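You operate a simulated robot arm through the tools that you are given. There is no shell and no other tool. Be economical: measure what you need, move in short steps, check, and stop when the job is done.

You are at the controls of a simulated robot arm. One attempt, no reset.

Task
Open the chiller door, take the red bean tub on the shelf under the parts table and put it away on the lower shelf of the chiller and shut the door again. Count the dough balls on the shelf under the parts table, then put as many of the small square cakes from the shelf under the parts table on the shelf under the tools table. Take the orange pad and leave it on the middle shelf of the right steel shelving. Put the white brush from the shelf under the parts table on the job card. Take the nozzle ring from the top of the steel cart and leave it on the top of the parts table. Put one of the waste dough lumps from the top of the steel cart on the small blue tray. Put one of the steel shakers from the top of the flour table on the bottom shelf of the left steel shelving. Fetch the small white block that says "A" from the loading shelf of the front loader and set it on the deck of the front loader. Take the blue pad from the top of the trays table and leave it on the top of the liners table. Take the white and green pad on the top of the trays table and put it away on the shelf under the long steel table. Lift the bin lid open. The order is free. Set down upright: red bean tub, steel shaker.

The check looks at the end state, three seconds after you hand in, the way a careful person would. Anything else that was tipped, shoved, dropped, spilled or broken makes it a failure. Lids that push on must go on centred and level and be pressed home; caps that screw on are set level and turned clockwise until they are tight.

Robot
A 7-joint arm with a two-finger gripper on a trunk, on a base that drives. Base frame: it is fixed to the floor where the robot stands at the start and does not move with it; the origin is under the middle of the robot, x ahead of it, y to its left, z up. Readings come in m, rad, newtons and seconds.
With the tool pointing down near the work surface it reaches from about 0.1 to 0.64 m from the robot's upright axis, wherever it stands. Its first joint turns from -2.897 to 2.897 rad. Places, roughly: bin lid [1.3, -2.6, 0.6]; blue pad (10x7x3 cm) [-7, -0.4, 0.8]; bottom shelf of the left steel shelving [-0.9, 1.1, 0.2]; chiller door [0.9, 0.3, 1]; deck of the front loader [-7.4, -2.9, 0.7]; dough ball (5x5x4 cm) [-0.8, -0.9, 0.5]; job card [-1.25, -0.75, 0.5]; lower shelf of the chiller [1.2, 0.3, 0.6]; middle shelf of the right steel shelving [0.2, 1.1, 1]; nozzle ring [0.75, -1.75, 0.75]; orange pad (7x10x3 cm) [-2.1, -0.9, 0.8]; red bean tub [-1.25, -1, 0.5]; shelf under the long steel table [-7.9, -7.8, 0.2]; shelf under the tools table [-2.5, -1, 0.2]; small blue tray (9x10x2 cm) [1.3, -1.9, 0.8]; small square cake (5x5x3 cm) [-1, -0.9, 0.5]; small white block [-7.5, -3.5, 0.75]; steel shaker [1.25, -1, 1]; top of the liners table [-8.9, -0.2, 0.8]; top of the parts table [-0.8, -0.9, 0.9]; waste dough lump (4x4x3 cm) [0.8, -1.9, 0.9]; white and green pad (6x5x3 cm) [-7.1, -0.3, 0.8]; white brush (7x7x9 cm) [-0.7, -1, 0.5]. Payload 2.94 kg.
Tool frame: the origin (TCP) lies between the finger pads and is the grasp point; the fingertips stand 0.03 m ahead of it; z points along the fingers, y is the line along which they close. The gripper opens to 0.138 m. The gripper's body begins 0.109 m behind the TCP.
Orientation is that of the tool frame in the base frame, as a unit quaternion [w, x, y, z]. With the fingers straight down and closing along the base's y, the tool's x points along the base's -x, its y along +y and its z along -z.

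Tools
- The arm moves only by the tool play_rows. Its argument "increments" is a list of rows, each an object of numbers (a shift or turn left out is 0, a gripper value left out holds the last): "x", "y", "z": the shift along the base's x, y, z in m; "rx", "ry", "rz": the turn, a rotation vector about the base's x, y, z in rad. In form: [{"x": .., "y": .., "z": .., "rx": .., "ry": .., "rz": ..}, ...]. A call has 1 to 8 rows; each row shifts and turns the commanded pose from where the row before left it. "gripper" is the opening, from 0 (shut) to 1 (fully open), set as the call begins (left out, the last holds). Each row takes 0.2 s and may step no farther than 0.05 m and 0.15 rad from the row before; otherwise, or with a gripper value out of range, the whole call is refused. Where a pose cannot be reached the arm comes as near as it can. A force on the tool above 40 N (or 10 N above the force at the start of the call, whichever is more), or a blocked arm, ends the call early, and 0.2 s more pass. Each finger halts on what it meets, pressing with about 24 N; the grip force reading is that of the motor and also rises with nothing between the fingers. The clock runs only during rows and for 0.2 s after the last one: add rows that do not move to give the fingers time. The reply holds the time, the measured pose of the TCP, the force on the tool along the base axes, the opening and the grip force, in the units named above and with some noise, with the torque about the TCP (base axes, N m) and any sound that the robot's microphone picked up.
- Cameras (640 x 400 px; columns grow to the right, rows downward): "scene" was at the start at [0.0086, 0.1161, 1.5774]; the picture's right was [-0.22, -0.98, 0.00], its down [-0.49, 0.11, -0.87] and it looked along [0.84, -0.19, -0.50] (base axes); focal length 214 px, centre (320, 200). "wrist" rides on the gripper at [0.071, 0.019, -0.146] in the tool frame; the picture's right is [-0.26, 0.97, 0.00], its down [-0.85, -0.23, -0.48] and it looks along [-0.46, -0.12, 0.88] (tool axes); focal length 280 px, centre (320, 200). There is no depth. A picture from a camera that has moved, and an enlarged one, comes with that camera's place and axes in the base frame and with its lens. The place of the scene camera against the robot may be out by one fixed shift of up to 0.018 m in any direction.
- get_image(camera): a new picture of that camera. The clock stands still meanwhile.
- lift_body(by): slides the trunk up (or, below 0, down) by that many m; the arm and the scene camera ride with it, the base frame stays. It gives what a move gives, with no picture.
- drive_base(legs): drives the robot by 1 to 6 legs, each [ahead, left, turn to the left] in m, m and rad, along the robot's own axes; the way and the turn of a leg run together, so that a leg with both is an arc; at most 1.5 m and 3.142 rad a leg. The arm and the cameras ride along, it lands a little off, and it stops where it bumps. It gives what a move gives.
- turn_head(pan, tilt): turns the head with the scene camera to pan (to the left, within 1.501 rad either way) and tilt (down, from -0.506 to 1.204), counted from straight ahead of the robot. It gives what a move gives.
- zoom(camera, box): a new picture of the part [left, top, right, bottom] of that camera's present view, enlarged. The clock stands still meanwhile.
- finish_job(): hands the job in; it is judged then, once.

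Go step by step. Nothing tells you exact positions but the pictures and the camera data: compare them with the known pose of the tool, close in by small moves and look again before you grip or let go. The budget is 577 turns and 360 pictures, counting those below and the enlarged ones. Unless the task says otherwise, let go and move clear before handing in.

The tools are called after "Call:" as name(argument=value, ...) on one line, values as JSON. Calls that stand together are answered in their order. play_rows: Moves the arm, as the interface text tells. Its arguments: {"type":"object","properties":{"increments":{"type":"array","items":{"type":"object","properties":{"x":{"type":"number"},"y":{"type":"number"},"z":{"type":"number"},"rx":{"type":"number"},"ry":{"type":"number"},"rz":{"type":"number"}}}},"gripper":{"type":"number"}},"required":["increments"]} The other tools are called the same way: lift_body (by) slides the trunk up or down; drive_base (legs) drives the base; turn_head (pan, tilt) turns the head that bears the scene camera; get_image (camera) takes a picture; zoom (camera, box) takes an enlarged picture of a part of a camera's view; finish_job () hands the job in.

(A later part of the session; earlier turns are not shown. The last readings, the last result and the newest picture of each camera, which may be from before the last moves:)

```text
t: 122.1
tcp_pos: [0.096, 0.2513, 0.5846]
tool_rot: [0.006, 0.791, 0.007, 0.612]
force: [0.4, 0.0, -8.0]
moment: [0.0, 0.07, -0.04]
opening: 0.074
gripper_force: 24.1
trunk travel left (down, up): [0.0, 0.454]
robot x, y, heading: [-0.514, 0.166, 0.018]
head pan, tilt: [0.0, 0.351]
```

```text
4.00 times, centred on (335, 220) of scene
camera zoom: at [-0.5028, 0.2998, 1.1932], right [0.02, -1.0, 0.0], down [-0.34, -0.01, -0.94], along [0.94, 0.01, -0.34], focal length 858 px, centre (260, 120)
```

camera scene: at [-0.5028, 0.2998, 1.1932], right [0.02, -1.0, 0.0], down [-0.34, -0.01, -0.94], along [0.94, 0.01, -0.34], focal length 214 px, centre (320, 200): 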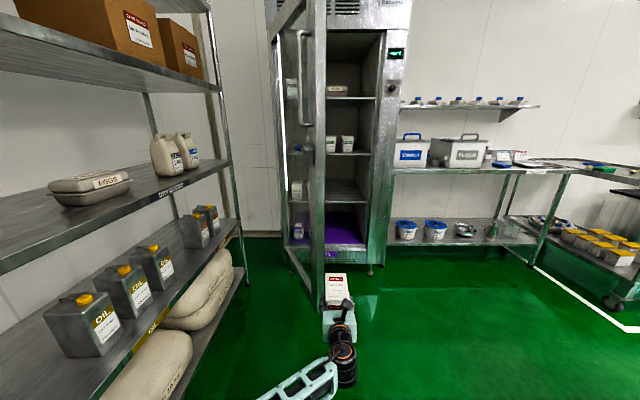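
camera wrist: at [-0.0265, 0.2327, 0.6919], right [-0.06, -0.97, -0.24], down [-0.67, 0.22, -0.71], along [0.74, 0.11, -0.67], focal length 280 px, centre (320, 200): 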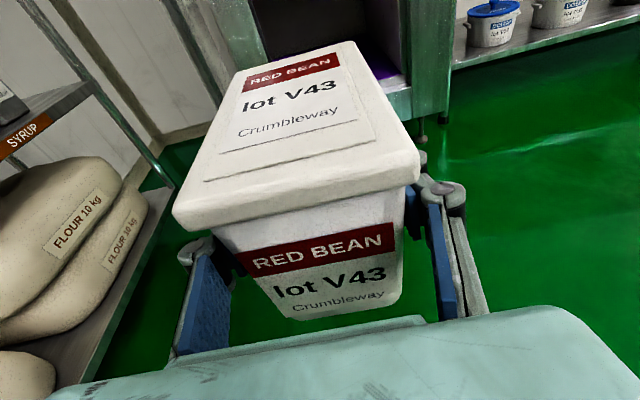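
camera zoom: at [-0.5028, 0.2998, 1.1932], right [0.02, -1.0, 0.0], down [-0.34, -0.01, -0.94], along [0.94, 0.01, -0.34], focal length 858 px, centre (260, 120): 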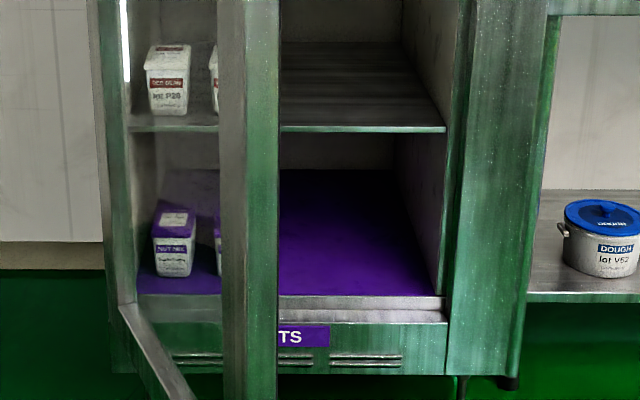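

The lower shelf (z≈0.66, with the other red bean tubs) is clear on its right side. Raise the trunk and drive in on the right of the door.

Call:
lift_body(by=0.2)

Call:
drive_base(legs=[[0.4, -0.14, -0.013]])

Call:
get_image(camera="scene")

Call:
get_image(camera="wrist")

```text
t: 124.2
tcp_pos: [0.0976, 0.2501, 0.7853]
tool_rot: [0.007, 0.79, 0.006, 0.613]
force: [-0.2, -0.5, -7.8]
moment: [0.0, 0.03, 0.0]
opening: 0.0734
gripper_force: 23.9
trunk travel left (down, up): [-0.2, 0.254]
robot x, y, heading: [-0.5179, 0.1592, 0.02]
head pan, tilt: [0.0, 0.351]
```

```text
t: 126.8
tcp_pos: [0.4939, 0.1027, 0.7857]
tool_rot: [0.012, 0.79, 0.0, 0.613]
force: [0.8, 0.2, -7.0]
moment: [0.02, 0.08, 0.01]
opening: 0.0739
gripper_force: 24.4
trunk travel left (down, up): [-0.2, 0.254]
robot x, y, heading: [-0.1169, 0.0242, -0.007]
head pan, tilt: [0.0, 0.351]
```

```text
289 pictures are left
camera scene: at [-0.1047, 0.1636, 1.3933], right [0.0, -1.0, 0.0], down [-0.34, 0.0, -0.94], along [0.94, 0.0, -0.34], focal length 214 px, centre (320, 200)
```

scene: 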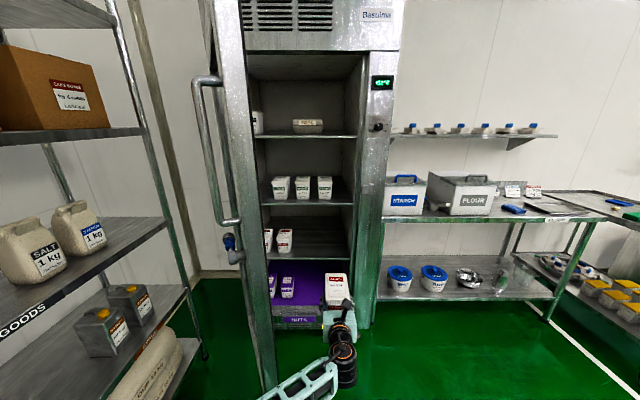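

```text
288 pictures are left
camera wrist: at [0.3703, 0.0878, 0.892], right [-0.08, -0.97, -0.24], down [-0.67, 0.23, -0.71], along [0.74, 0.1, -0.67], focal length 280 px, centre (320, 200)
```

wrist: 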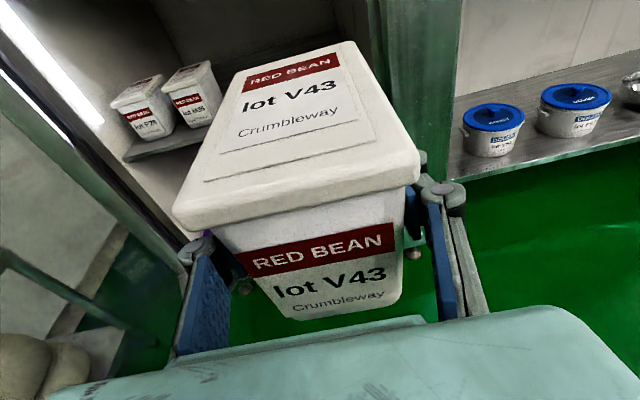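

Call:
play_rows(increments=[{"y": 0.03}, {"y": 0.035}])

Call:
drive_base(legs=[[0.3, 0, 0]])

Call:
get_image(camera="wrist")

Call:
get_image(camera="scene")

```text
t: 127.4
tcp_pos: [0.4928, 0.1668, 0.784]
tool_rot: [0.013, 0.791, 0.0, 0.611]
force: [-0.4, -0.2, -8.2]
moment: [0.08, 0.05, 0.06]
opening: 0.0736
gripper_force: 23.8
trunk travel left (down, up): [-0.2, 0.254]
robot x, y, heading: [-0.1177, 0.0254, -0.001]
head pan, tilt: [0.0, 0.351]
```

```text
t: 129.0
tcp_pos: [0.6694, 0.1583, 0.7801]
tool_rot: [0.019, 0.795, 0.002, 0.607]
force: [-0.2, 0.7, -7.9]
moment: [-0.02, 0.05, -0.03]
opening: 0.0736
gripper_force: 23.6
trunk travel left (down, up): [-0.2, 0.254]
robot x, y, heading: [0.0709, 0.0219, -0.005]
head pan, tilt: [0.0, 0.351]
stopped in leg 1: the robot was blocked; the commanded pose is now the measured one
```

```text
287 pictures are left
camera wrist: at [0.5463, 0.1448, 0.8876], right [-0.09, -0.97, -0.22], down [-0.68, 0.22, -0.7], along [0.73, 0.09, -0.68], focal length 280 px, centre (320, 200)
```

wrist: 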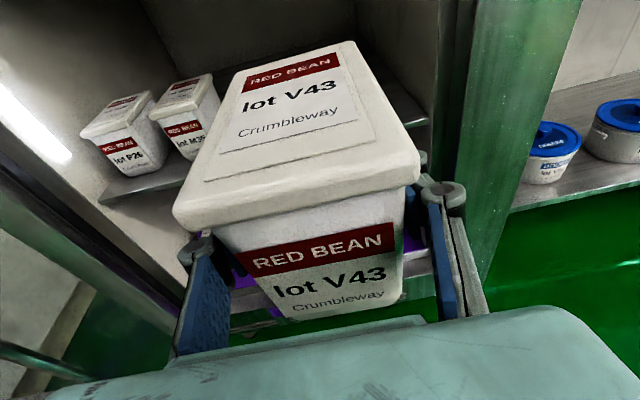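

```text
286 pictures are left
camera scene: at [0.0785, 0.1592, 1.3937], right [0.0, -1.0, 0.0], down [-0.34, 0.0, -0.94], along [0.94, 0.0, -0.34], focal length 214 px, centre (320, 200)
```

scene: 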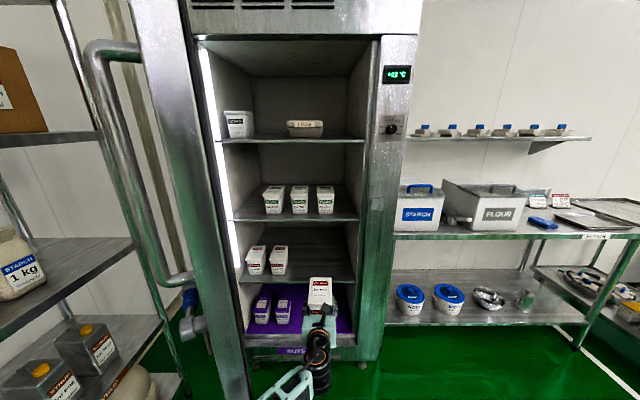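

The base bumped (likely the door's edge). Back slightly, shift right, go forward again.

Call:
drive_base(legs=[[-0.05, 0, 0], [0, -0.1, 0], [0.18, 0, 0]])

Call:
get_image(camera="scene")

```text
t: 132.1
tcp_pos: [0.8001, 0.0608, 0.777]
tool_rot: [0.021, 0.795, -0.001, 0.606]
force: [-0.3, -0.4, -8.9]
moment: [0.04, 0.06, 0.02]
opening: 0.0736
gripper_force: 23.6
trunk travel left (down, up): [-0.2, 0.254]
robot x, y, heading: [0.1961, -0.0703, 0.0]
head pan, tilt: [0.0, 0.351]
```

```text
285 pictures are left
camera scene: at [0.2105, 0.0635, 1.3934], right [0.0, -1.0, 0.0], down [-0.34, 0.0, -0.94], along [0.94, 0.0, -0.34], focal length 214 px, centre (320, 200)
```

scene: 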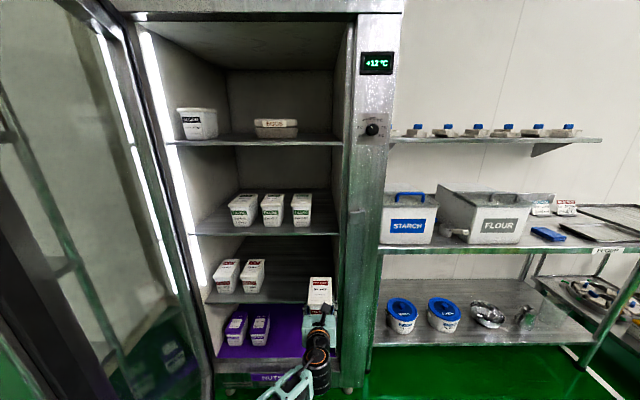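

Call:
play_rows(increments=[{"y": 0.035}, {"y": 0.035}, {"y": 0.03}, {"x": 0.04}, {"x": 0.04}, {"x": 0.04}])

Call:
get_image(camera="wrist")

Call:
get_image(camera="scene")

```text
t: 133.5
tcp_pos: [0.9215, 0.159, 0.7755]
tool_rot: [0.022, 0.795, 0.0, 0.606]
force: [0.0, -0.2, -7.9]
moment: [0.01, 0.05, -0.01]
opening: 0.0739
gripper_force: 24.3
trunk travel left (down, up): [-0.2, 0.254]
robot x, y, heading: [0.1992, -0.0732, -0.002]
head pan, tilt: [0.0, 0.351]
```

```text
284 pictures are left
camera wrist: at [0.7996, 0.1461, 0.8853], right [-0.1, -0.97, -0.22], down [-0.68, 0.23, -0.7], along [0.73, 0.08, -0.68], focal length 280 px, centre (320, 200)
```

wrist: 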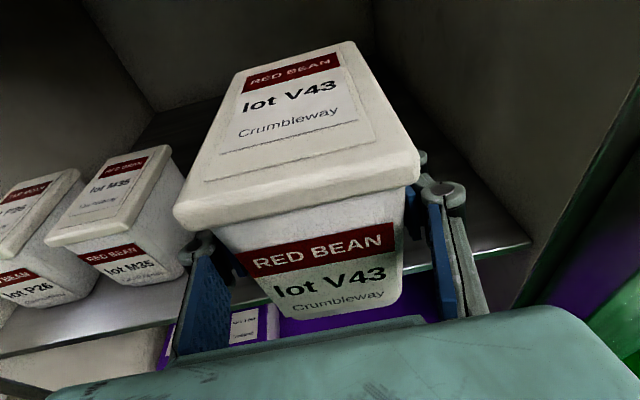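

```text
283 pictures are left
camera scene: at [0.2116, 0.0644, 1.3932], right [0.0, -1.0, 0.0], down [-0.34, 0.0, -0.94], along [0.94, 0.0, -0.34], focal length 214 px, centre (320, 200)
```

scene: 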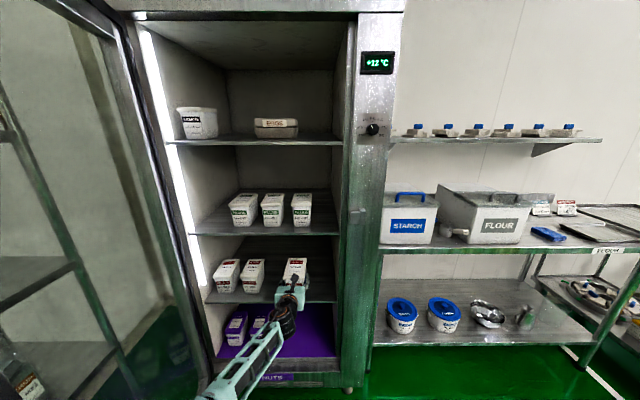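

Call:
play_rows(increments=[{"x": 0.04}, {"x": 0.04}, {"x": 0.02}, {"z": -0.02}, {"z": -0.02}])

Call:
get_image(camera="wrist")

Call:
zoom(camera="scene", box=[190, 220, 350, 320])

```text
t: 134.7
tcp_pos: [1.0206, 0.1603, 0.7376]
tool_rot: [0.021, 0.795, 0.0, 0.606]
force: [0.8, -0.3, -7.8]
moment: [-0.01, 0.06, -0.05]
opening: 0.0737
gripper_force: 24.4
trunk travel left (down, up): [-0.2, 0.254]
robot x, y, heading: [0.1953, -0.0739, -0.004]
head pan, tilt: [0.0, 0.351]
```

```text
282 pictures are left
camera wrist: at [0.8981, 0.1466, 0.8464], right [-0.09, -0.97, -0.22], down [-0.68, 0.22, -0.7], along [0.73, 0.08, -0.68], focal length 280 px, centre (320, 200)
```

wrist: 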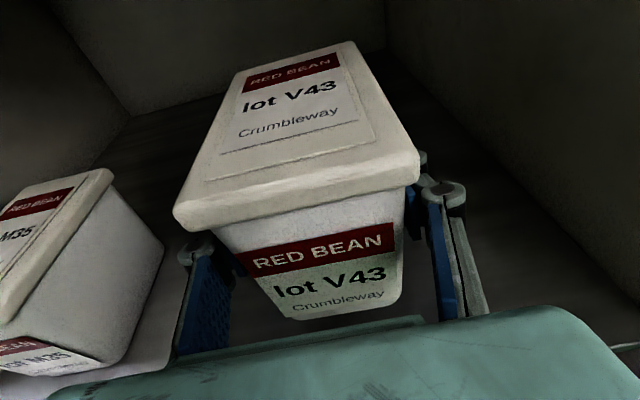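

```text
4.00 times, centred on (270, 270) of scene
camera zoom: at [0.2117, 0.0644, 1.3933], right [0.0, -1.0, 0.0], down [-0.34, 0.0, -0.94], along [0.94, 0.0, -0.34], focal length 858 px, centre (520, -80)
```

zoom: 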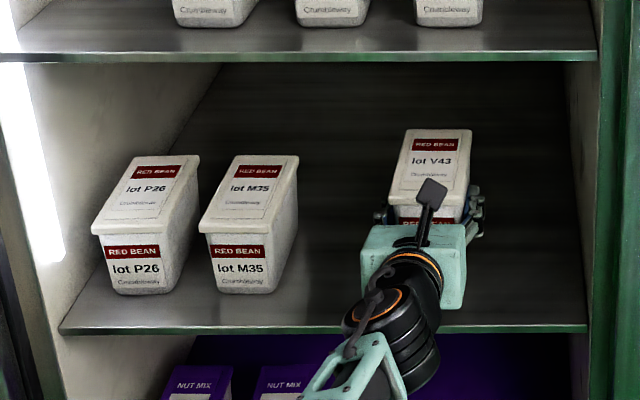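

Well placed next to the other red bean tubs. Lower to contact in small steps.

Call:
play_rows(increments=[{"z": -0.01}, {"z": -0.006}, {"z": -0.004}])

Call:
play_rows(increments=[{"z": -0.004}, {"z": -0.003}, {"z": -0.003}])

```text
t: 135.5
tcp_pos: [1.0202, 0.1591, 0.7173]
tool_rot: [0.021, 0.795, 0.0, 0.606]
force: [0.4, 0.3, -7.8]
moment: [0.01, 0.05, 0.0]
opening: 0.0737
gripper_force: 24.1
trunk travel left (down, up): [-0.2, 0.254]
robot x, y, heading: [0.1936, -0.0762, -0.0]
head pan, tilt: [0.0, 0.351]
```

```text
t: 136.3
tcp_pos: [1.0199, 0.1599, 0.7066]
tool_rot: [0.021, 0.795, 0.0, 0.606]
force: [0.6, -0.3, -7.8]
moment: [0.01, 0.04, 0.01]
opening: 0.0737
gripper_force: 24.1
trunk travel left (down, up): [-0.2, 0.254]
robot x, y, heading: [0.1974, -0.0719, -0.004]
head pan, tilt: [0.0, 0.351]
```

Call:
play_rows(increments=[{"z": -0.004}, {"z": -0.004}, {"z": -0.004}])

Call:
play_rows(increments=[{"z": -0.003}, {"z": -0.003}, {"z": -0.003}])

Call:
get_image(camera="wrist")

```text
t: 137.1
tcp_pos: [1.0205, 0.1606, 0.6945]
tool_rot: [0.021, 0.795, 0.0, 0.606]
force: [-0.1, -0.8, -8.8]
moment: [0.01, 0.04, -0.03]
opening: 0.0735
gripper_force: 24.1
trunk travel left (down, up): [-0.2, 0.254]
robot x, y, heading: [0.1977, -0.0704, -0.001]
head pan, tilt: [0.0, 0.351]
```

```text
t: 137.9
tcp_pos: [1.0196, 0.1604, 0.6904]
tool_rot: [0.02, 0.794, -0.001, 0.608]
force: [-2.2, -0.2, 3.6]
moment: [0.38, -0.66, 0.07]
opening: 0.0738
gripper_force: 24.0
trunk travel left (down, up): [-0.2, 0.254]
robot x, y, heading: [0.198, -0.071, -0.005]
head pan, tilt: [0.0, 0.351]
```

```text
280 pictures are left
camera wrist: at [0.8973, 0.1471, 0.7978], right [-0.09, -0.97, -0.22], down [-0.67, 0.23, -0.7], along [0.73, 0.08, -0.68], focal length 280 px, centre (320, 200)
```

wrist: 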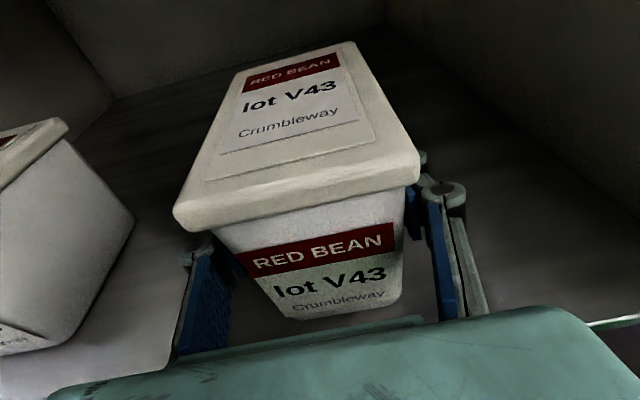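

Contact made. Release gently and retreat.

Call:
play_rows(increments=[{}, {}, {}, {}], gripper=0.72)

Call:
play_rows(increments=[{"x": -0.03}, {"x": -0.04, "z": 0.01}, {"x": -0.04, "z": 0.01}, {"x": -0.04, "z": 0.01}, {"x": -0.04}])

Call:
get_image(camera="wrist")

```text
t: 138.9
tcp_pos: [1.0198, 0.16, 0.6857]
tool_rot: [0.021, 0.795, 0.0, 0.606]
force: [-0.5, 0.2, 1.1]
moment: [-0.01, -0.02, 0.0]
opening: 0.0994
gripper_force: 0.0
trunk travel left (down, up): [-0.2, 0.254]
robot x, y, heading: [0.1963, -0.0739, 0.003]
head pan, tilt: [0.0, 0.351]
```

```text
t: 140.1
tcp_pos: [0.8275, 0.1585, 0.7185]
tool_rot: [0.022, 0.795, -0.001, 0.607]
force: [0.7, 0.2, -0.6]
moment: [-0.04, -0.01, 0.01]
opening: 0.0994
gripper_force: 0.0
trunk travel left (down, up): [-0.2, 0.254]
robot x, y, heading: [0.1899, -0.0726, -0.001]
head pan, tilt: [0.0, 0.351]
```

```text
279 pictures are left
camera wrist: at [0.7065, 0.1455, 0.8261], right [-0.1, -0.97, -0.22], down [-0.68, 0.23, -0.7], along [0.73, 0.08, -0.68], focal length 280 px, centre (320, 200)
```

wrist: 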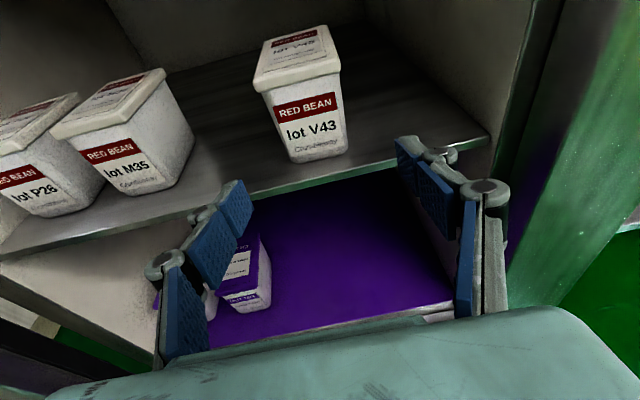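

The red bean tub stands upright on the lower shelf. Back off to shut the door.

Call:
drive_base(legs=[[-0.55, 0, 0]])

Call:
get_image(camera="scene")

```text
t: 143.3
tcp_pos: [0.2755, 0.1581, 0.7169]
tool_rot: [0.023, 0.795, -0.003, 0.607]
force: [-0.5, 0.6, -0.3]
moment: [-0.01, 0.02, 0.02]
opening: 0.0989
gripper_force: 0.0
trunk travel left (down, up): [-0.2, 0.254]
robot x, y, heading: [-0.3572, -0.0689, -0.006]
head pan, tilt: [0.0, 0.351]
```

```text
278 pictures are left
camera scene: at [-0.3446, 0.0672, 1.3933], right [-0.01, -1.0, 0.0], down [-0.34, 0.0, -0.94], along [0.94, -0.01, -0.34], focal length 214 px, centre (320, 200)
```

scene: 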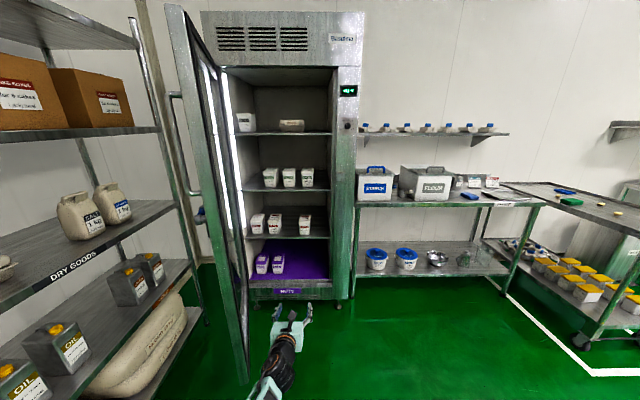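

Door edge is at about (0.32, 0.43). I close the fingers, go to the outer side of the door (y≈0.56) and push it shut from there.

Call:
play_rows(increments=[{"z": 0.03}, {"z": 0.03}, {"z": 0.02}], gripper=0)

Call:
drive_base(legs=[[0, 0.42, 0], [0.15, 0, 0]])

Call:
get_image(camera="scene")

Call:
get_image(camera="wrist")

```text
t: 144.1
tcp_pos: [0.2741, 0.1574, 0.7982]
tool_rot: [0.023, 0.795, -0.002, 0.607]
force: [0.3, -0.2, 0.4]
moment: [0.03, 0.0, 0.0]
opening: 0.0002
gripper_force: 15.2
trunk travel left (down, up): [-0.2, 0.254]
robot x, y, heading: [-0.3559, -0.0664, -0.008]
head pan, tilt: [0.0, 0.351]
```

```text
t: 149.0
tcp_pos: [0.3419, 0.585, 0.7969]
tool_rot: [0.018, 0.796, 0.006, 0.605]
force: [-17.7, 0.3, 8.1]
moment: [0.26, -0.22, 0.61]
opening: 0.0001
gripper_force: 23.7
trunk travel left (down, up): [-0.2, 0.254]
robot x, y, heading: [-0.2841, 0.3512, -0.002]
head pan, tilt: [0.0, 0.351]
stopped in leg 2: the force on the tool passed its limit at 197 N (the readings are from after the stop); the commanded pose is now the measured one
```

```text
277 pictures are left
camera scene: at [-0.2729, 0.4858, 1.3934], right [0.0, -1.0, 0.0], down [-0.34, 0.0, -0.94], along [0.94, 0.0, -0.34], focal length 214 px, centre (320, 200)
```

scene: 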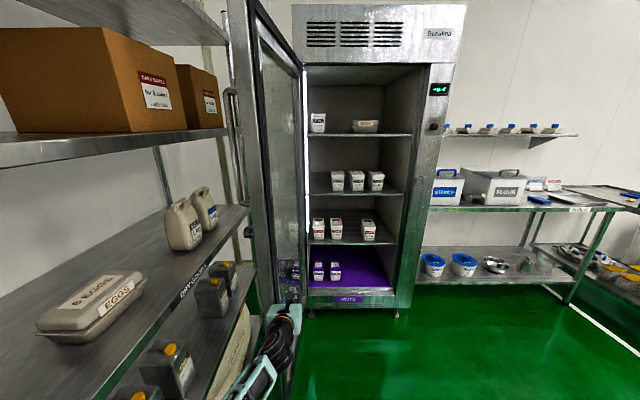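

```text
276 pictures are left
camera wrist: at [0.2207, 0.5713, 0.9061], right [-0.08, -0.97, -0.22], down [-0.68, 0.21, -0.7], along [0.73, 0.09, -0.68], focal length 280 px, centre (320, 200)
```

wrist: 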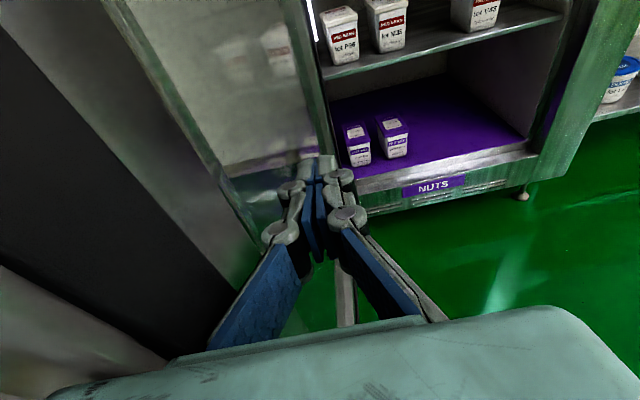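

The hand slid on the inner side and swung the door wider instead. I back off and look; then I'll grip the door's edge and swing it back.

Call:
drive_base(legs=[[-0.2, 0, 0]])

Call:
get_image(camera="scene")

Call:
get_image(camera="wrist")

```text
t: 150.6
tcp_pos: [0.1441, 0.5834, 0.7946]
tool_rot: [0.019, 0.797, 0.005, 0.603]
force: [0.5, 0.6, 0.2]
moment: [0.01, 0.0, -0.01]
opening: 0.0002
gripper_force: 23.7
trunk travel left (down, up): [-0.2, 0.254]
robot x, y, heading: [-0.4821, 0.35, -0.003]
head pan, tilt: [0.0, 0.351]
```

```text
275 pictures are left
camera scene: at [-0.4697, 0.4862, 1.3933], right [0.0, -1.0, 0.0], down [-0.34, 0.0, -0.94], along [0.94, 0.0, -0.34], focal length 214 px, centre (320, 200)
```

scene: 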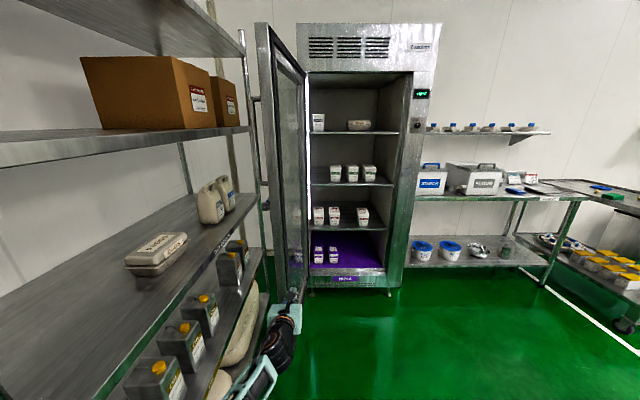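

```text
274 pictures are left
camera wrist: at [0.0231, 0.5703, 0.9037], right [-0.09, -0.97, -0.22], down [-0.68, 0.22, -0.7], along [0.72, 0.09, -0.68], focal length 280 px, centre (320, 200)
```

wrist: 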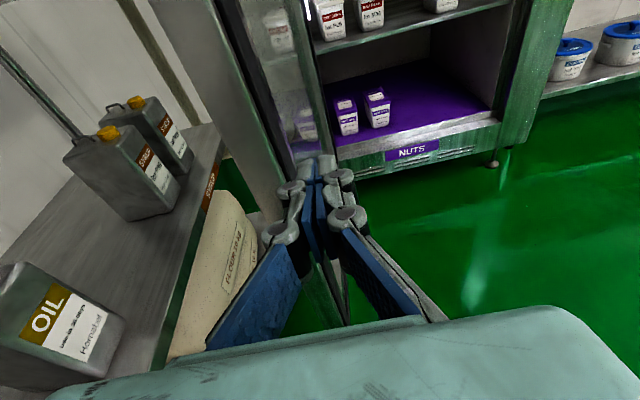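

Door edge is near (0.27, 0.645). I open the gripper and straddle the edge.

Call:
play_rows(increments=[{"y": 0.03}, {"y": 0.032}, {"x": 0.02}, {"x": 0.02}], gripper=0.8)

Call:
get_image(camera="wrist")

```text
t: 151.6
tcp_pos: [0.1852, 0.6446, 0.7946]
tool_rot: [0.02, 0.797, 0.005, 0.604]
force: [0.2, -0.7, -0.3]
moment: [0.02, 0.04, 0.02]
opening: 0.1107
gripper_force: 0.0
trunk travel left (down, up): [-0.2, 0.254]
robot x, y, heading: [-0.4831, 0.3492, -0.005]
head pan, tilt: [0.0, 0.351]
```

```text
273 pictures are left
camera wrist: at [0.0627, 0.6322, 0.9037], right [-0.09, -0.97, -0.22], down [-0.68, 0.22, -0.7], along [0.72, 0.09, -0.68], focal length 280 px, centre (320, 200)
```

wrist: 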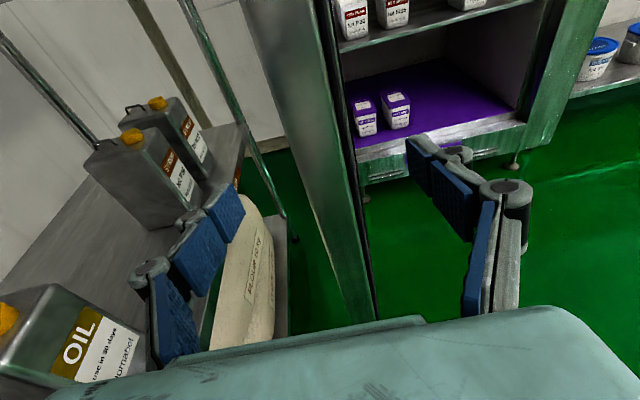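

The door edge lies between the fingers. Advance and close.

Call:
play_rows(increments=[{"x": 0.03}, {"x": 0.03}, {"x": 0.02}])

Call:
get_image(camera="wrist")

```text
t: 152.4
tcp_pos: [0.265, 0.6469, 0.7954]
tool_rot: [0.02, 0.797, 0.004, 0.603]
force: [-0.3, 0.6, 0.4]
moment: [0.0, 0.01, 0.0]
opening: 0.1105
gripper_force: 0.0
trunk travel left (down, up): [-0.2, 0.254]
robot x, y, heading: [-0.4845, 0.3499, 0.0]
head pan, tilt: [0.0, 0.351]
```

```text
272 pictures are left
camera wrist: at [0.1435, 0.6323, 0.9033], right [-0.09, -0.97, -0.22], down [-0.68, 0.22, -0.7], along [0.72, 0.09, -0.68], focal length 280 px, centre (320, 200)
```

wrist: 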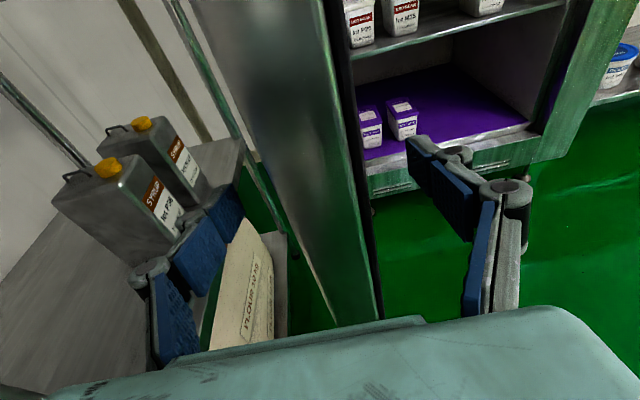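

Call:
play_rows(increments=[{"x": 0.015}, {"x": 0.015}])

Call:
play_rows(increments=[{}, {}, {}, {}, {}], gripper=0.1)

Call:
get_image(camera="wrist")

```text
t: 153.0
tcp_pos: [0.2954, 0.6454, 0.7935]
tool_rot: [0.019, 0.797, 0.005, 0.604]
force: [0.6, -0.6, 0.5]
moment: [0.0, -0.01, -0.05]
opening: 0.1103
gripper_force: 0.1
trunk travel left (down, up): [-0.2, 0.254]
robot x, y, heading: [-0.4805, 0.3463, 0.003]
head pan, tilt: [0.0, 0.351]
```

```text
t: 154.2
tcp_pos: [0.2947, 0.6429, 0.7936]
tool_rot: [0.02, 0.797, 0.003, 0.604]
force: [-1.2, -3.5, 0.1]
moment: [0.57, -0.22, -2.32]
opening: 0.0412
gripper_force: 45.2
trunk travel left (down, up): [-0.2, 0.254]
robot x, y, heading: [-0.4822, 0.3528, -0.006]
head pan, tilt: [0.0, 0.351]
```

```text
271 pictures are left
camera wrist: at [0.1734, 0.6293, 0.9033], right [-0.09, -0.97, -0.22], down [-0.68, 0.22, -0.7], along [0.72, 0.09, -0.68], focal length 280 px, centre (320, 200)
```

wrist: 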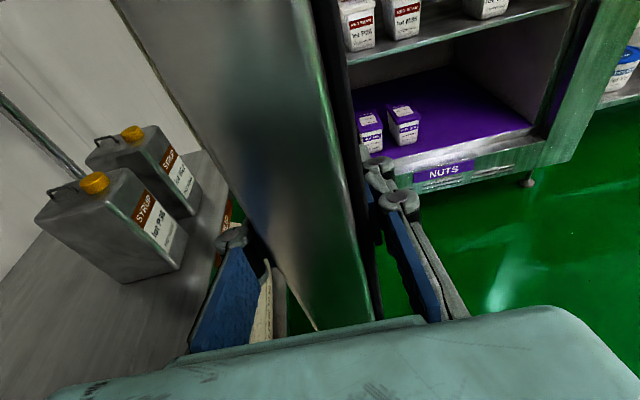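

Door edge gripped. Swing it closed along the arc.

Call:
play_rows(increments=[{"x": 0.0, "y": -0.032, "rz": 0.05}, {"x": 0.001, "y": -0.032, "rz": 0.05}, {"x": 0.002, "y": -0.032, "rz": 0.05}, {"x": 0.004, "y": -0.0315, "rz": 0.05}, {"x": 0.006, "y": -0.0313, "rz": 0.05}, {"x": 0.007, "y": -0.031, "rz": 0.05}])

Call:
get_image(camera="scene")

```text
t: 155.6
tcp_pos: [0.3166, 0.4515, 0.7939]
tool_rot: [-0.068, 0.788, 0.12, 0.601]
force: [6.1, -4.8, -1.6]
moment: [0.65, -0.2, -3.04]
opening: 0.0393
gripper_force: 45.1
trunk travel left (down, up): [-0.2, 0.254]
robot x, y, heading: [-0.4831, 0.3499, -0.006]
head pan, tilt: [0.0, 0.351]
```

```text
270 pictures are left
camera scene: at [-0.4684, 0.4854, 1.3934], right [0.0, -1.0, 0.0], down [-0.34, 0.0, -0.94], along [0.94, 0.0, -0.34], focal length 214 px, centre (320, 200)
```

scene: 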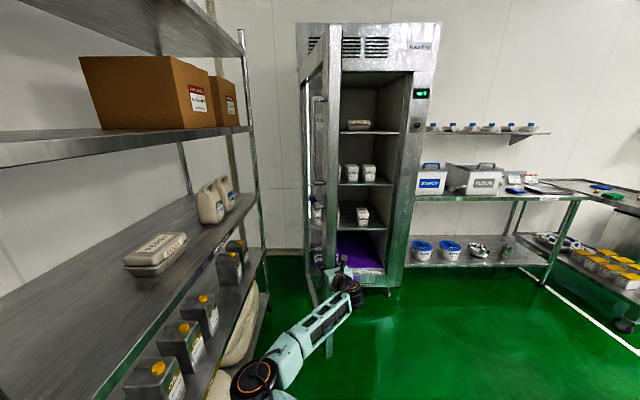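

Works well. Continue along the arc.

Call:
play_rows(increments=[{"x": 0.009, "y": -0.0305, "rz": 0.05}, {"x": 0.0105, "y": -0.03, "rz": 0.05}, {"x": 0.012, "y": -0.0295, "rz": 0.05}, {"x": 0.0135, "y": -0.029, "rz": 0.05}, {"x": 0.015, "y": -0.028, "rz": 0.05}, {"x": 0.0162, "y": -0.0273, "rz": 0.05}, {"x": 0.0175, "y": -0.0265, "rz": 0.05}])

Call:
get_image(camera="scene")

```text
t: 157.2
tcp_pos: [0.4074, 0.2604, 0.7945]
tool_rot: [-0.175, 0.753, 0.26, 0.579]
force: [19.7, 10.3, 3.2]
moment: [1.11, -0.71, -2.34]
opening: 0.0391
gripper_force: 44.9
trunk travel left (down, up): [-0.2, 0.254]
robot x, y, heading: [-0.4837, 0.3508, -0.002]
head pan, tilt: [0.0, 0.351]
```

```text
269 pictures are left
camera scene: at [-0.4687, 0.4873, 1.3932], right [0.0, -1.0, 0.0], down [-0.34, 0.0, -0.94], along [0.94, 0.0, -0.34], focal length 214 px, centre (320, 200)
```

scene: 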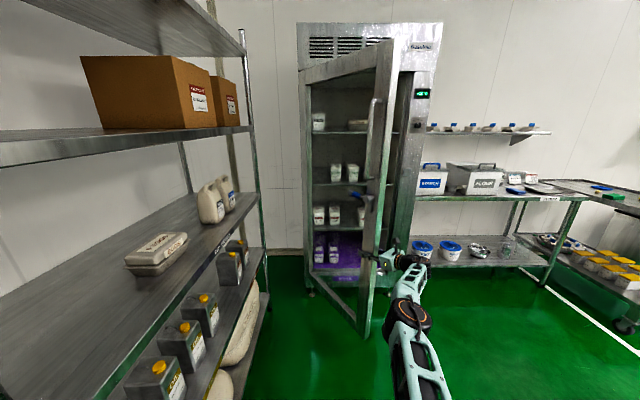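

Door about 50° open now. Release, back off, and prepare to push from outside.

Call:
play_rows(increments=[{}, {}, {}, {"x": -0.025, "y": -0.02}, {"x": -0.035, "y": -0.025}, {"x": -0.035, "y": -0.025}, {"x": -0.03, "y": 0.0}], gripper=0.75)

Call:
play_rows(increments=[{"y": 0.03, "rz": -0.1}, {"y": 0.04, "rz": -0.1}, {"y": 0.04, "rz": -0.1}, {"y": 0.04, "rz": -0.1}, {"y": 0.04, "rz": -0.1}, {"y": 0.02, "rz": -0.1}], gripper=0)

Call:
get_image(camera="scene")

Call:
get_image(camera="wrist")

```text
t: 158.8
tcp_pos: [0.2835, 0.1852, 0.7941]
tool_rot: [-0.174, 0.754, 0.258, 0.578]
force: [-0.3, 0.4, -0.5]
moment: [0.0, 0.0, -0.02]
opening: 0.1036
gripper_force: 0.1
trunk travel left (down, up): [-0.2, 0.254]
robot x, y, heading: [-0.4847, 0.3509, -0.004]
head pan, tilt: [0.0, 0.351]
```

```text
t: 160.2
tcp_pos: [0.2832, 0.3941, 0.7934]
tool_rot: [0.006, 0.797, 0.024, 0.603]
force: [0.8, -0.3, 0.0]
moment: [0.0, 0.01, 0.04]
opening: 0.0
gripper_force: 24.1
trunk travel left (down, up): [-0.2, 0.254]
robot x, y, heading: [-0.4835, 0.3493, -0.007]
head pan, tilt: [0.0, 0.351]
```

```text
268 pictures are left
camera scene: at [-0.4698, 0.4862, 1.3933], right [0.0, -1.0, 0.0], down [-0.34, 0.0, -0.94], along [0.94, 0.0, -0.34], focal length 214 px, centre (320, 200)
```

scene: 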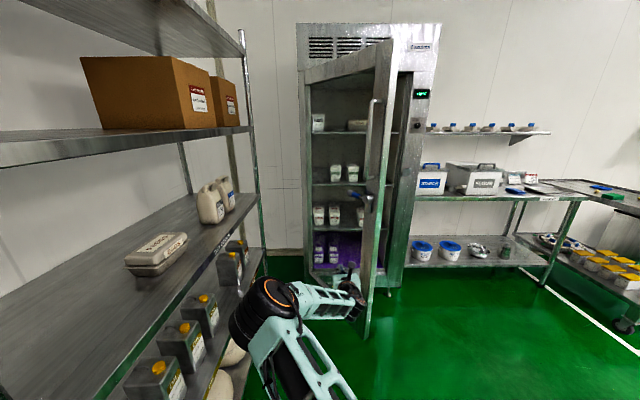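

```text
267 pictures are left
camera wrist: at [0.1627, 0.3761, 0.9034], right [-0.04, -0.98, -0.22], down [-0.69, 0.18, -0.7], along [0.72, 0.12, -0.69], focal length 280 px, centre (320, 200)
```

wrist: 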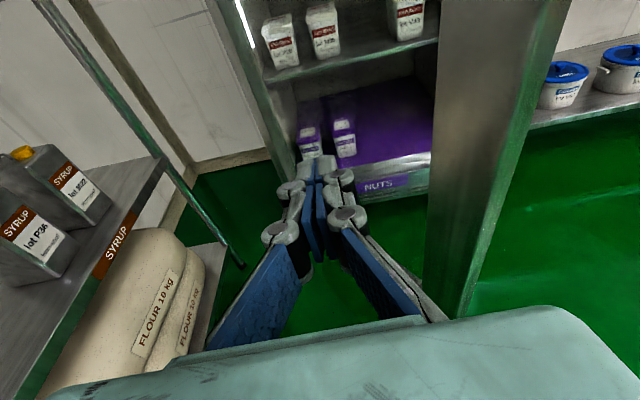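

Call:
play_rows(increments=[{"x": 0.02, "y": -0.03}, {"x": 0.02, "y": -0.03}, {"x": 0.03, "y": -0.03}, {"x": 0.035, "y": -0.02}, {"x": 0.03, "y": -0.014}])

Call:
get_image(camera="wrist")

Call:
get_image(camera="scene")

```text
t: 161.4
tcp_pos: [0.4183, 0.2712, 0.7917]
tool_rot: [0.006, 0.797, 0.024, 0.603]
force: [0.4, -0.3, 0.4]
moment: [-0.01, 0.04, -0.02]
opening: 0.0001
gripper_force: 23.9
trunk travel left (down, up): [-0.2, 0.254]
robot x, y, heading: [-0.4808, 0.3491, -0.001]
head pan, tilt: [0.0, 0.351]
```

```text
266 pictures are left
camera wrist: at [0.2981, 0.2515, 0.9022], right [-0.04, -0.98, -0.22], down [-0.69, 0.18, -0.7], along [0.72, 0.12, -0.68], focal length 280 px, centre (320, 200)
```

wrist: 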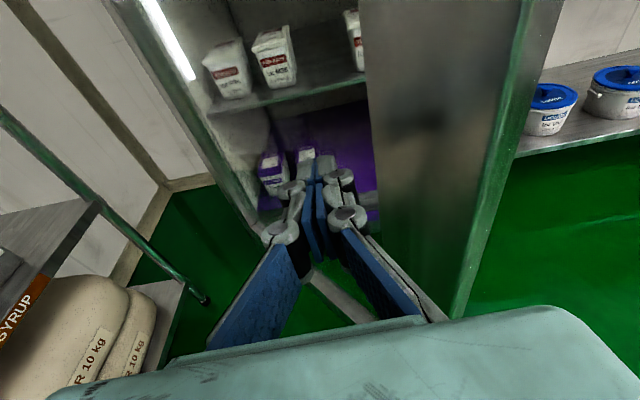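

```text
265 pictures are left
camera scene: at [-0.4699, 0.4863, 1.3933], right [0.0, -1.0, 0.0], down [-0.34, 0.0, -0.94], along [0.94, 0.0, -0.34], focal length 214 px, centre (320, 200)
```

scene: 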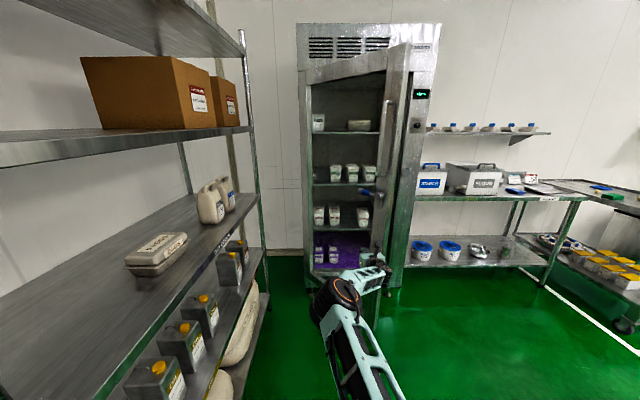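

Call:
play_rows(increments=[{"x": 0.02, "y": -0.03}, {"x": 0.02, "y": -0.03}, {"x": 0.022, "y": -0.028}, {"x": 0.025, "y": -0.024}, {"x": 0.027, "y": -0.02}, {"x": 0.028, "y": -0.018}])

Call:
get_image(camera="scene")

Call:
get_image(camera="wrist")

```text
t: 162.8
tcp_pos: [0.4855, 0.1592, 0.7996]
tool_rot: [0.007, 0.797, 0.023, 0.604]
force: [0.1, 0.0, 0.3]
moment: [-0.02, -0.02, 0.03]
opening: 0.0001
gripper_force: 23.9
out of reach, approached as far as the arm can: row 4, 5, 6
trunk travel left (down, up): [-0.2, 0.254]
robot x, y, heading: [-0.4877, 0.3543, -0.0]
head pan, tilt: [0.0, 0.351]
```

```text
264 pictures are left
camera scene: at [-0.4701, 0.4854, 1.3934], right [0.0, -1.0, 0.0], down [-0.34, 0.0, -0.94], along [0.94, 0.0, -0.34], focal length 214 px, centre (320, 200)
```

scene: 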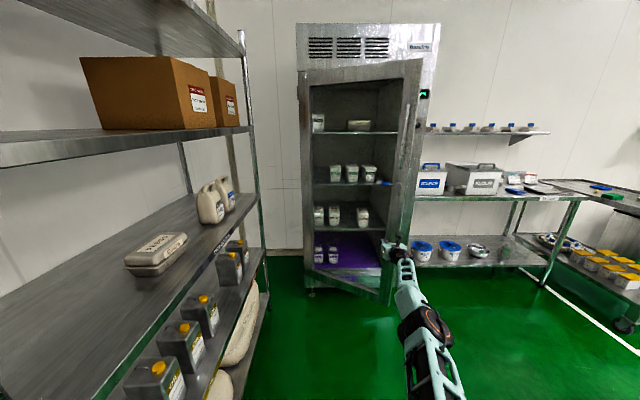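

```text
263 pictures are left
camera wrist: at [0.3645, 0.1391, 0.9097], right [-0.04, -0.98, -0.22], down [-0.69, 0.18, -0.7], along [0.72, 0.12, -0.68], focal length 280 px, centre (320, 200)
```

wrist: 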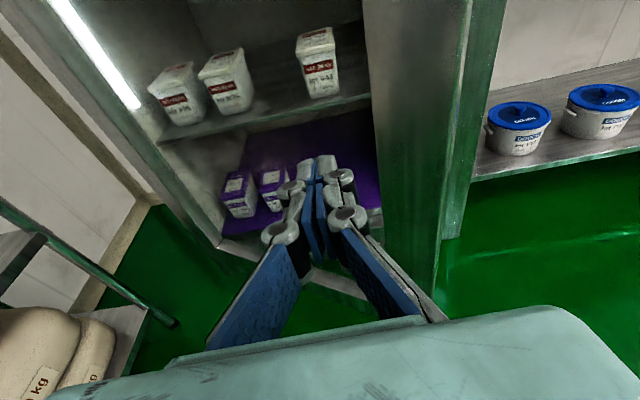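

Door ~35° open. Continue by driving the base forward/right, then finish with the arm.

Call:
drive_base(legs=[[0.12, -0.08, 0], [0.1, -0.02, 0]])

Call:
get_image(camera="scene")

Call:
get_image(camera="wrist")

```text
t: 164.9
tcp_pos: [0.7062, 0.0637, 0.8009]
tool_rot: [0.004, 0.796, 0.026, 0.604]
force: [0.6, -0.6, 0.0]
moment: [-0.01, 0.03, -0.01]
opening: 0.0
gripper_force: 23.6
trunk travel left (down, up): [-0.2, 0.254]
robot x, y, heading: [-0.2656, 0.2523, -0.0]
head pan, tilt: [0.0, 0.351]
```

```text
262 pictures are left
camera scene: at [-0.2507, 0.3866, 1.3933], right [0.0, -1.0, 0.0], down [-0.34, 0.0, -0.94], along [0.94, 0.0, -0.34], focal length 214 px, centre (320, 200)
```

scene: 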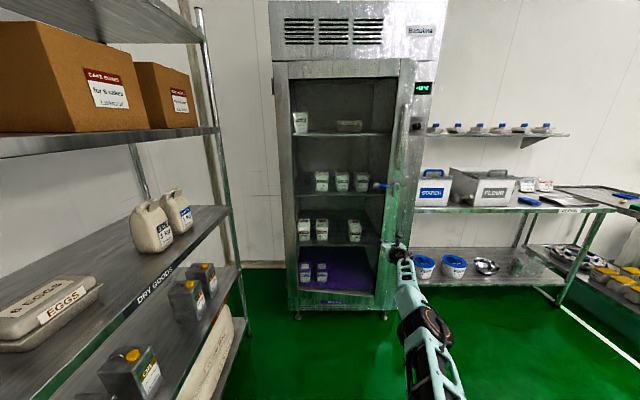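

```text
261 pictures are left
camera wrist: at [0.5854, 0.0443, 0.9097], right [-0.04, -0.98, -0.22], down [-0.69, 0.18, -0.7], along [0.72, 0.13, -0.68], focal length 280 px, centre (320, 200)
```

wrist: 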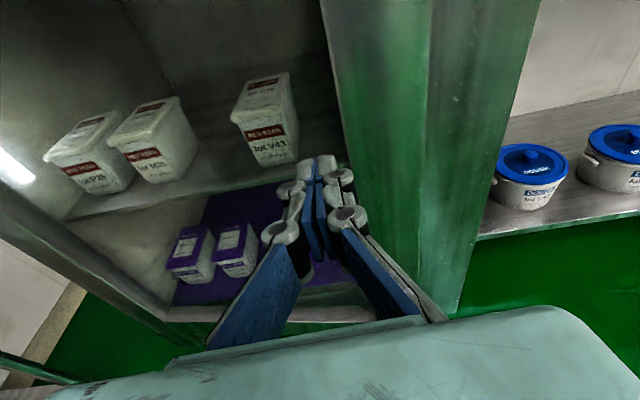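

Call:
drive_base(legs=[[0.1, -0.03, 0]])

Call:
play_rows(increments=[{"x": -0.02}, {"x": -0.02}])

Call:
get_image(camera="scene")

```text
t: 166.1
tcp_pos: [0.8053, 0.0343, 0.7999]
tool_rot: [0.003, 0.796, 0.026, 0.604]
force: [-0.4, -0.3, -0.2]
moment: [-0.01, -0.01, 0.01]
opening: 0.0
gripper_force: 24.4
trunk travel left (down, up): [-0.2, 0.254]
robot x, y, heading: [-0.1635, 0.2197, -0.004]
head pan, tilt: [0.0, 0.351]
```

```text
t: 166.7
tcp_pos: [0.801, 0.0267, 0.7983]
tool_rot: [0.004, 0.796, 0.026, 0.604]
force: [-0.6, -1.0, 0.4]
moment: [0.0, -0.01, -0.04]
opening: 0.0001
gripper_force: 24.0
out of reach, approached as far as the arm can: row 1, 2
trunk travel left (down, up): [-0.2, 0.254]
robot x, y, heading: [-0.1667, 0.2199, 0.008]
head pan, tilt: [0.0, 0.351]
```

```text
260 pictures are left
camera scene: at [-0.1512, 0.357, 1.3933], right [0.0, -1.0, 0.0], down [-0.34, 0.0, -0.94], along [0.94, 0.0, -0.34], focal length 214 px, centre (320, 200)
```

scene: 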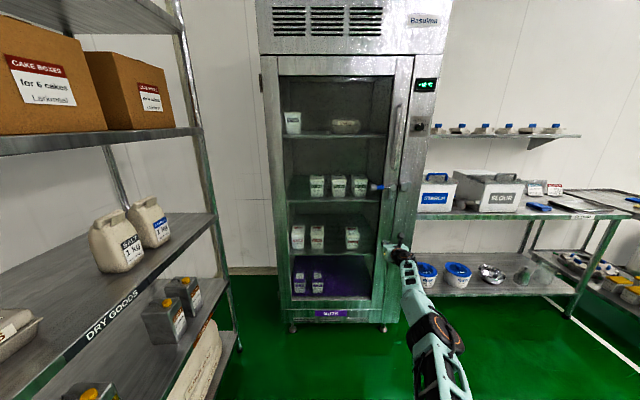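

Nearly shut. Retract the arm a little for freedom, then press on the stile.

Call:
play_rows(increments=[{"x": -0.04}, {"x": -0.04}, {"x": -0.04}, {"x": -0.04, "y": 0.01}])

Call:
drive_base(legs=[[0.15, 0, 0]])

Call:
play_rows(increments=[{"x": 0.03}, {"x": 0.03}, {"x": 0.03}, {"x": 0.02}, {"x": 0.02}, {"x": 0.02}])

Call:
get_image(camera="scene")

Call:
get_image(camera="wrist")

```text
t: 167.7
tcp_pos: [0.7876, -0.0068, 0.7767]
tool_rot: [0.004, 0.796, 0.026, 0.604]
force: [0.0, -0.5, 0.4]
moment: [-0.02, 0.0, 0.01]
opening: 0.0003
gripper_force: 23.7
out of reach, approached as far as the arm can: row 1, 2, 3, 4
trunk travel left (down, up): [-0.2, 0.254]
robot x, y, heading: [-0.1677, 0.2226, 0.002]
head pan, tilt: [0.0, 0.351]
```

```text
t: 168.8
tcp_pos: [0.8552, -0.0058, 0.7787]
tool_rot: [-0.001, 0.797, 0.031, 0.603]
force: [-45.9, 6.8, 13.1]
moment: [-0.03, -0.6, 0.08]
opening: 0.006
gripper_force: 28.3
trunk travel left (down, up): [-0.2, 0.254]
robot x, y, heading: [-0.0854, 0.2228, -0.0]
head pan, tilt: [0.0, 0.351]
stopped in leg 1: the force on the tool passed its limit at 208 N (the readings are from after the stop); the commanded pose is now the measured one
```

```text
t: 169.8
tcp_pos: [0.8544, -0.0068, 0.7781]
tool_rot: [-0.002, 0.798, 0.031, 0.602]
force: [-43.3, 7.2, 12.3]
moment: [-0.03, -0.53, 0.1]
opening: 0.0059
gripper_force: 27.8
out of reach, approached as far as the arm can: row 1, 2, 3, 4
trunk travel left (down, up): [-0.2, 0.254]
robot x, y, heading: [-0.0912, 0.2233, -0.001]
head pan, tilt: [0.0, 0.351]
stopped in row 4: the force on the tool passed its limit at 59 N (the readings are from after the stop); the commanded pose is now the measured one
```

```text
259 pictures are left
camera scene: at [-0.0824, 0.3585, 1.3932], right [0.0, -1.0, 0.0], down [-0.34, 0.0, -0.94], along [0.94, 0.0, -0.34], focal length 214 px, centre (320, 200)
```

scene: 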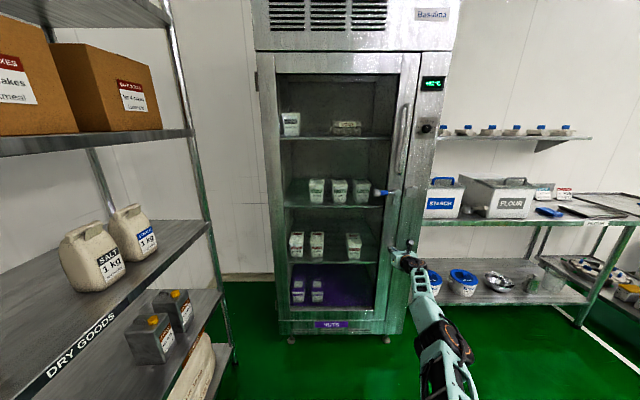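

```text
258 pictures are left
camera wrist: at [0.7351, -0.0285, 0.887], right [-0.02, -0.98, -0.22], down [-0.7, 0.17, -0.69], along [0.71, 0.14, -0.69], focal length 280 px, centre (320, 200)
```

wrist: 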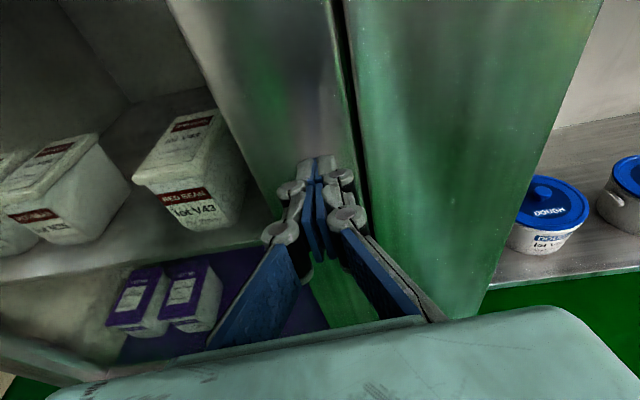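

Door is pressed shut. Back off and verify.

Call:
drive_base(legs=[[-0.35, 0, 0]])

Call:
zoom(camera="scene", box=[240, 20, 460, 340])

```text
t: 172.1
tcp_pos: [0.5047, -0.0084, 0.7702]
tool_rot: [-0.002, 0.8, 0.031, 0.6]
force: [-0.4, 0.0, -0.3]
moment: [-0.02, 0.02, 0.04]
opening: 0.0001
gripper_force: 28.4
trunk travel left (down, up): [-0.2, 0.254]
robot x, y, heading: [-0.4415, 0.2196, 0.001]
head pan, tilt: [0.0, 0.351]
```

```text
1.25 times, centred on (350, 180) of scene
camera zoom: at [-0.4284, 0.3573, 1.3933], right [0.0, -1.0, 0.0], down [-0.34, 0.0, -0.94], along [0.94, 0.0, -0.34], focal length 268 px, centre (282, 225)
```

zoom: 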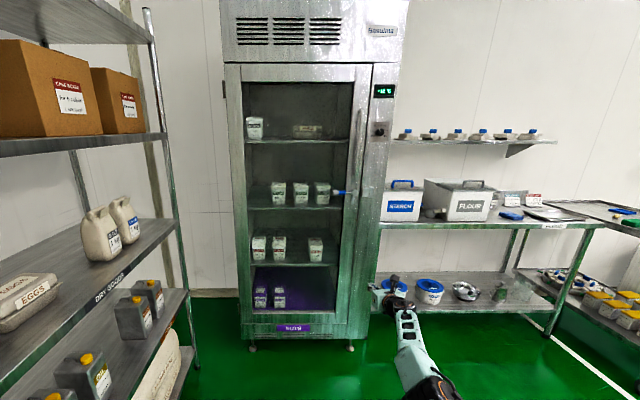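

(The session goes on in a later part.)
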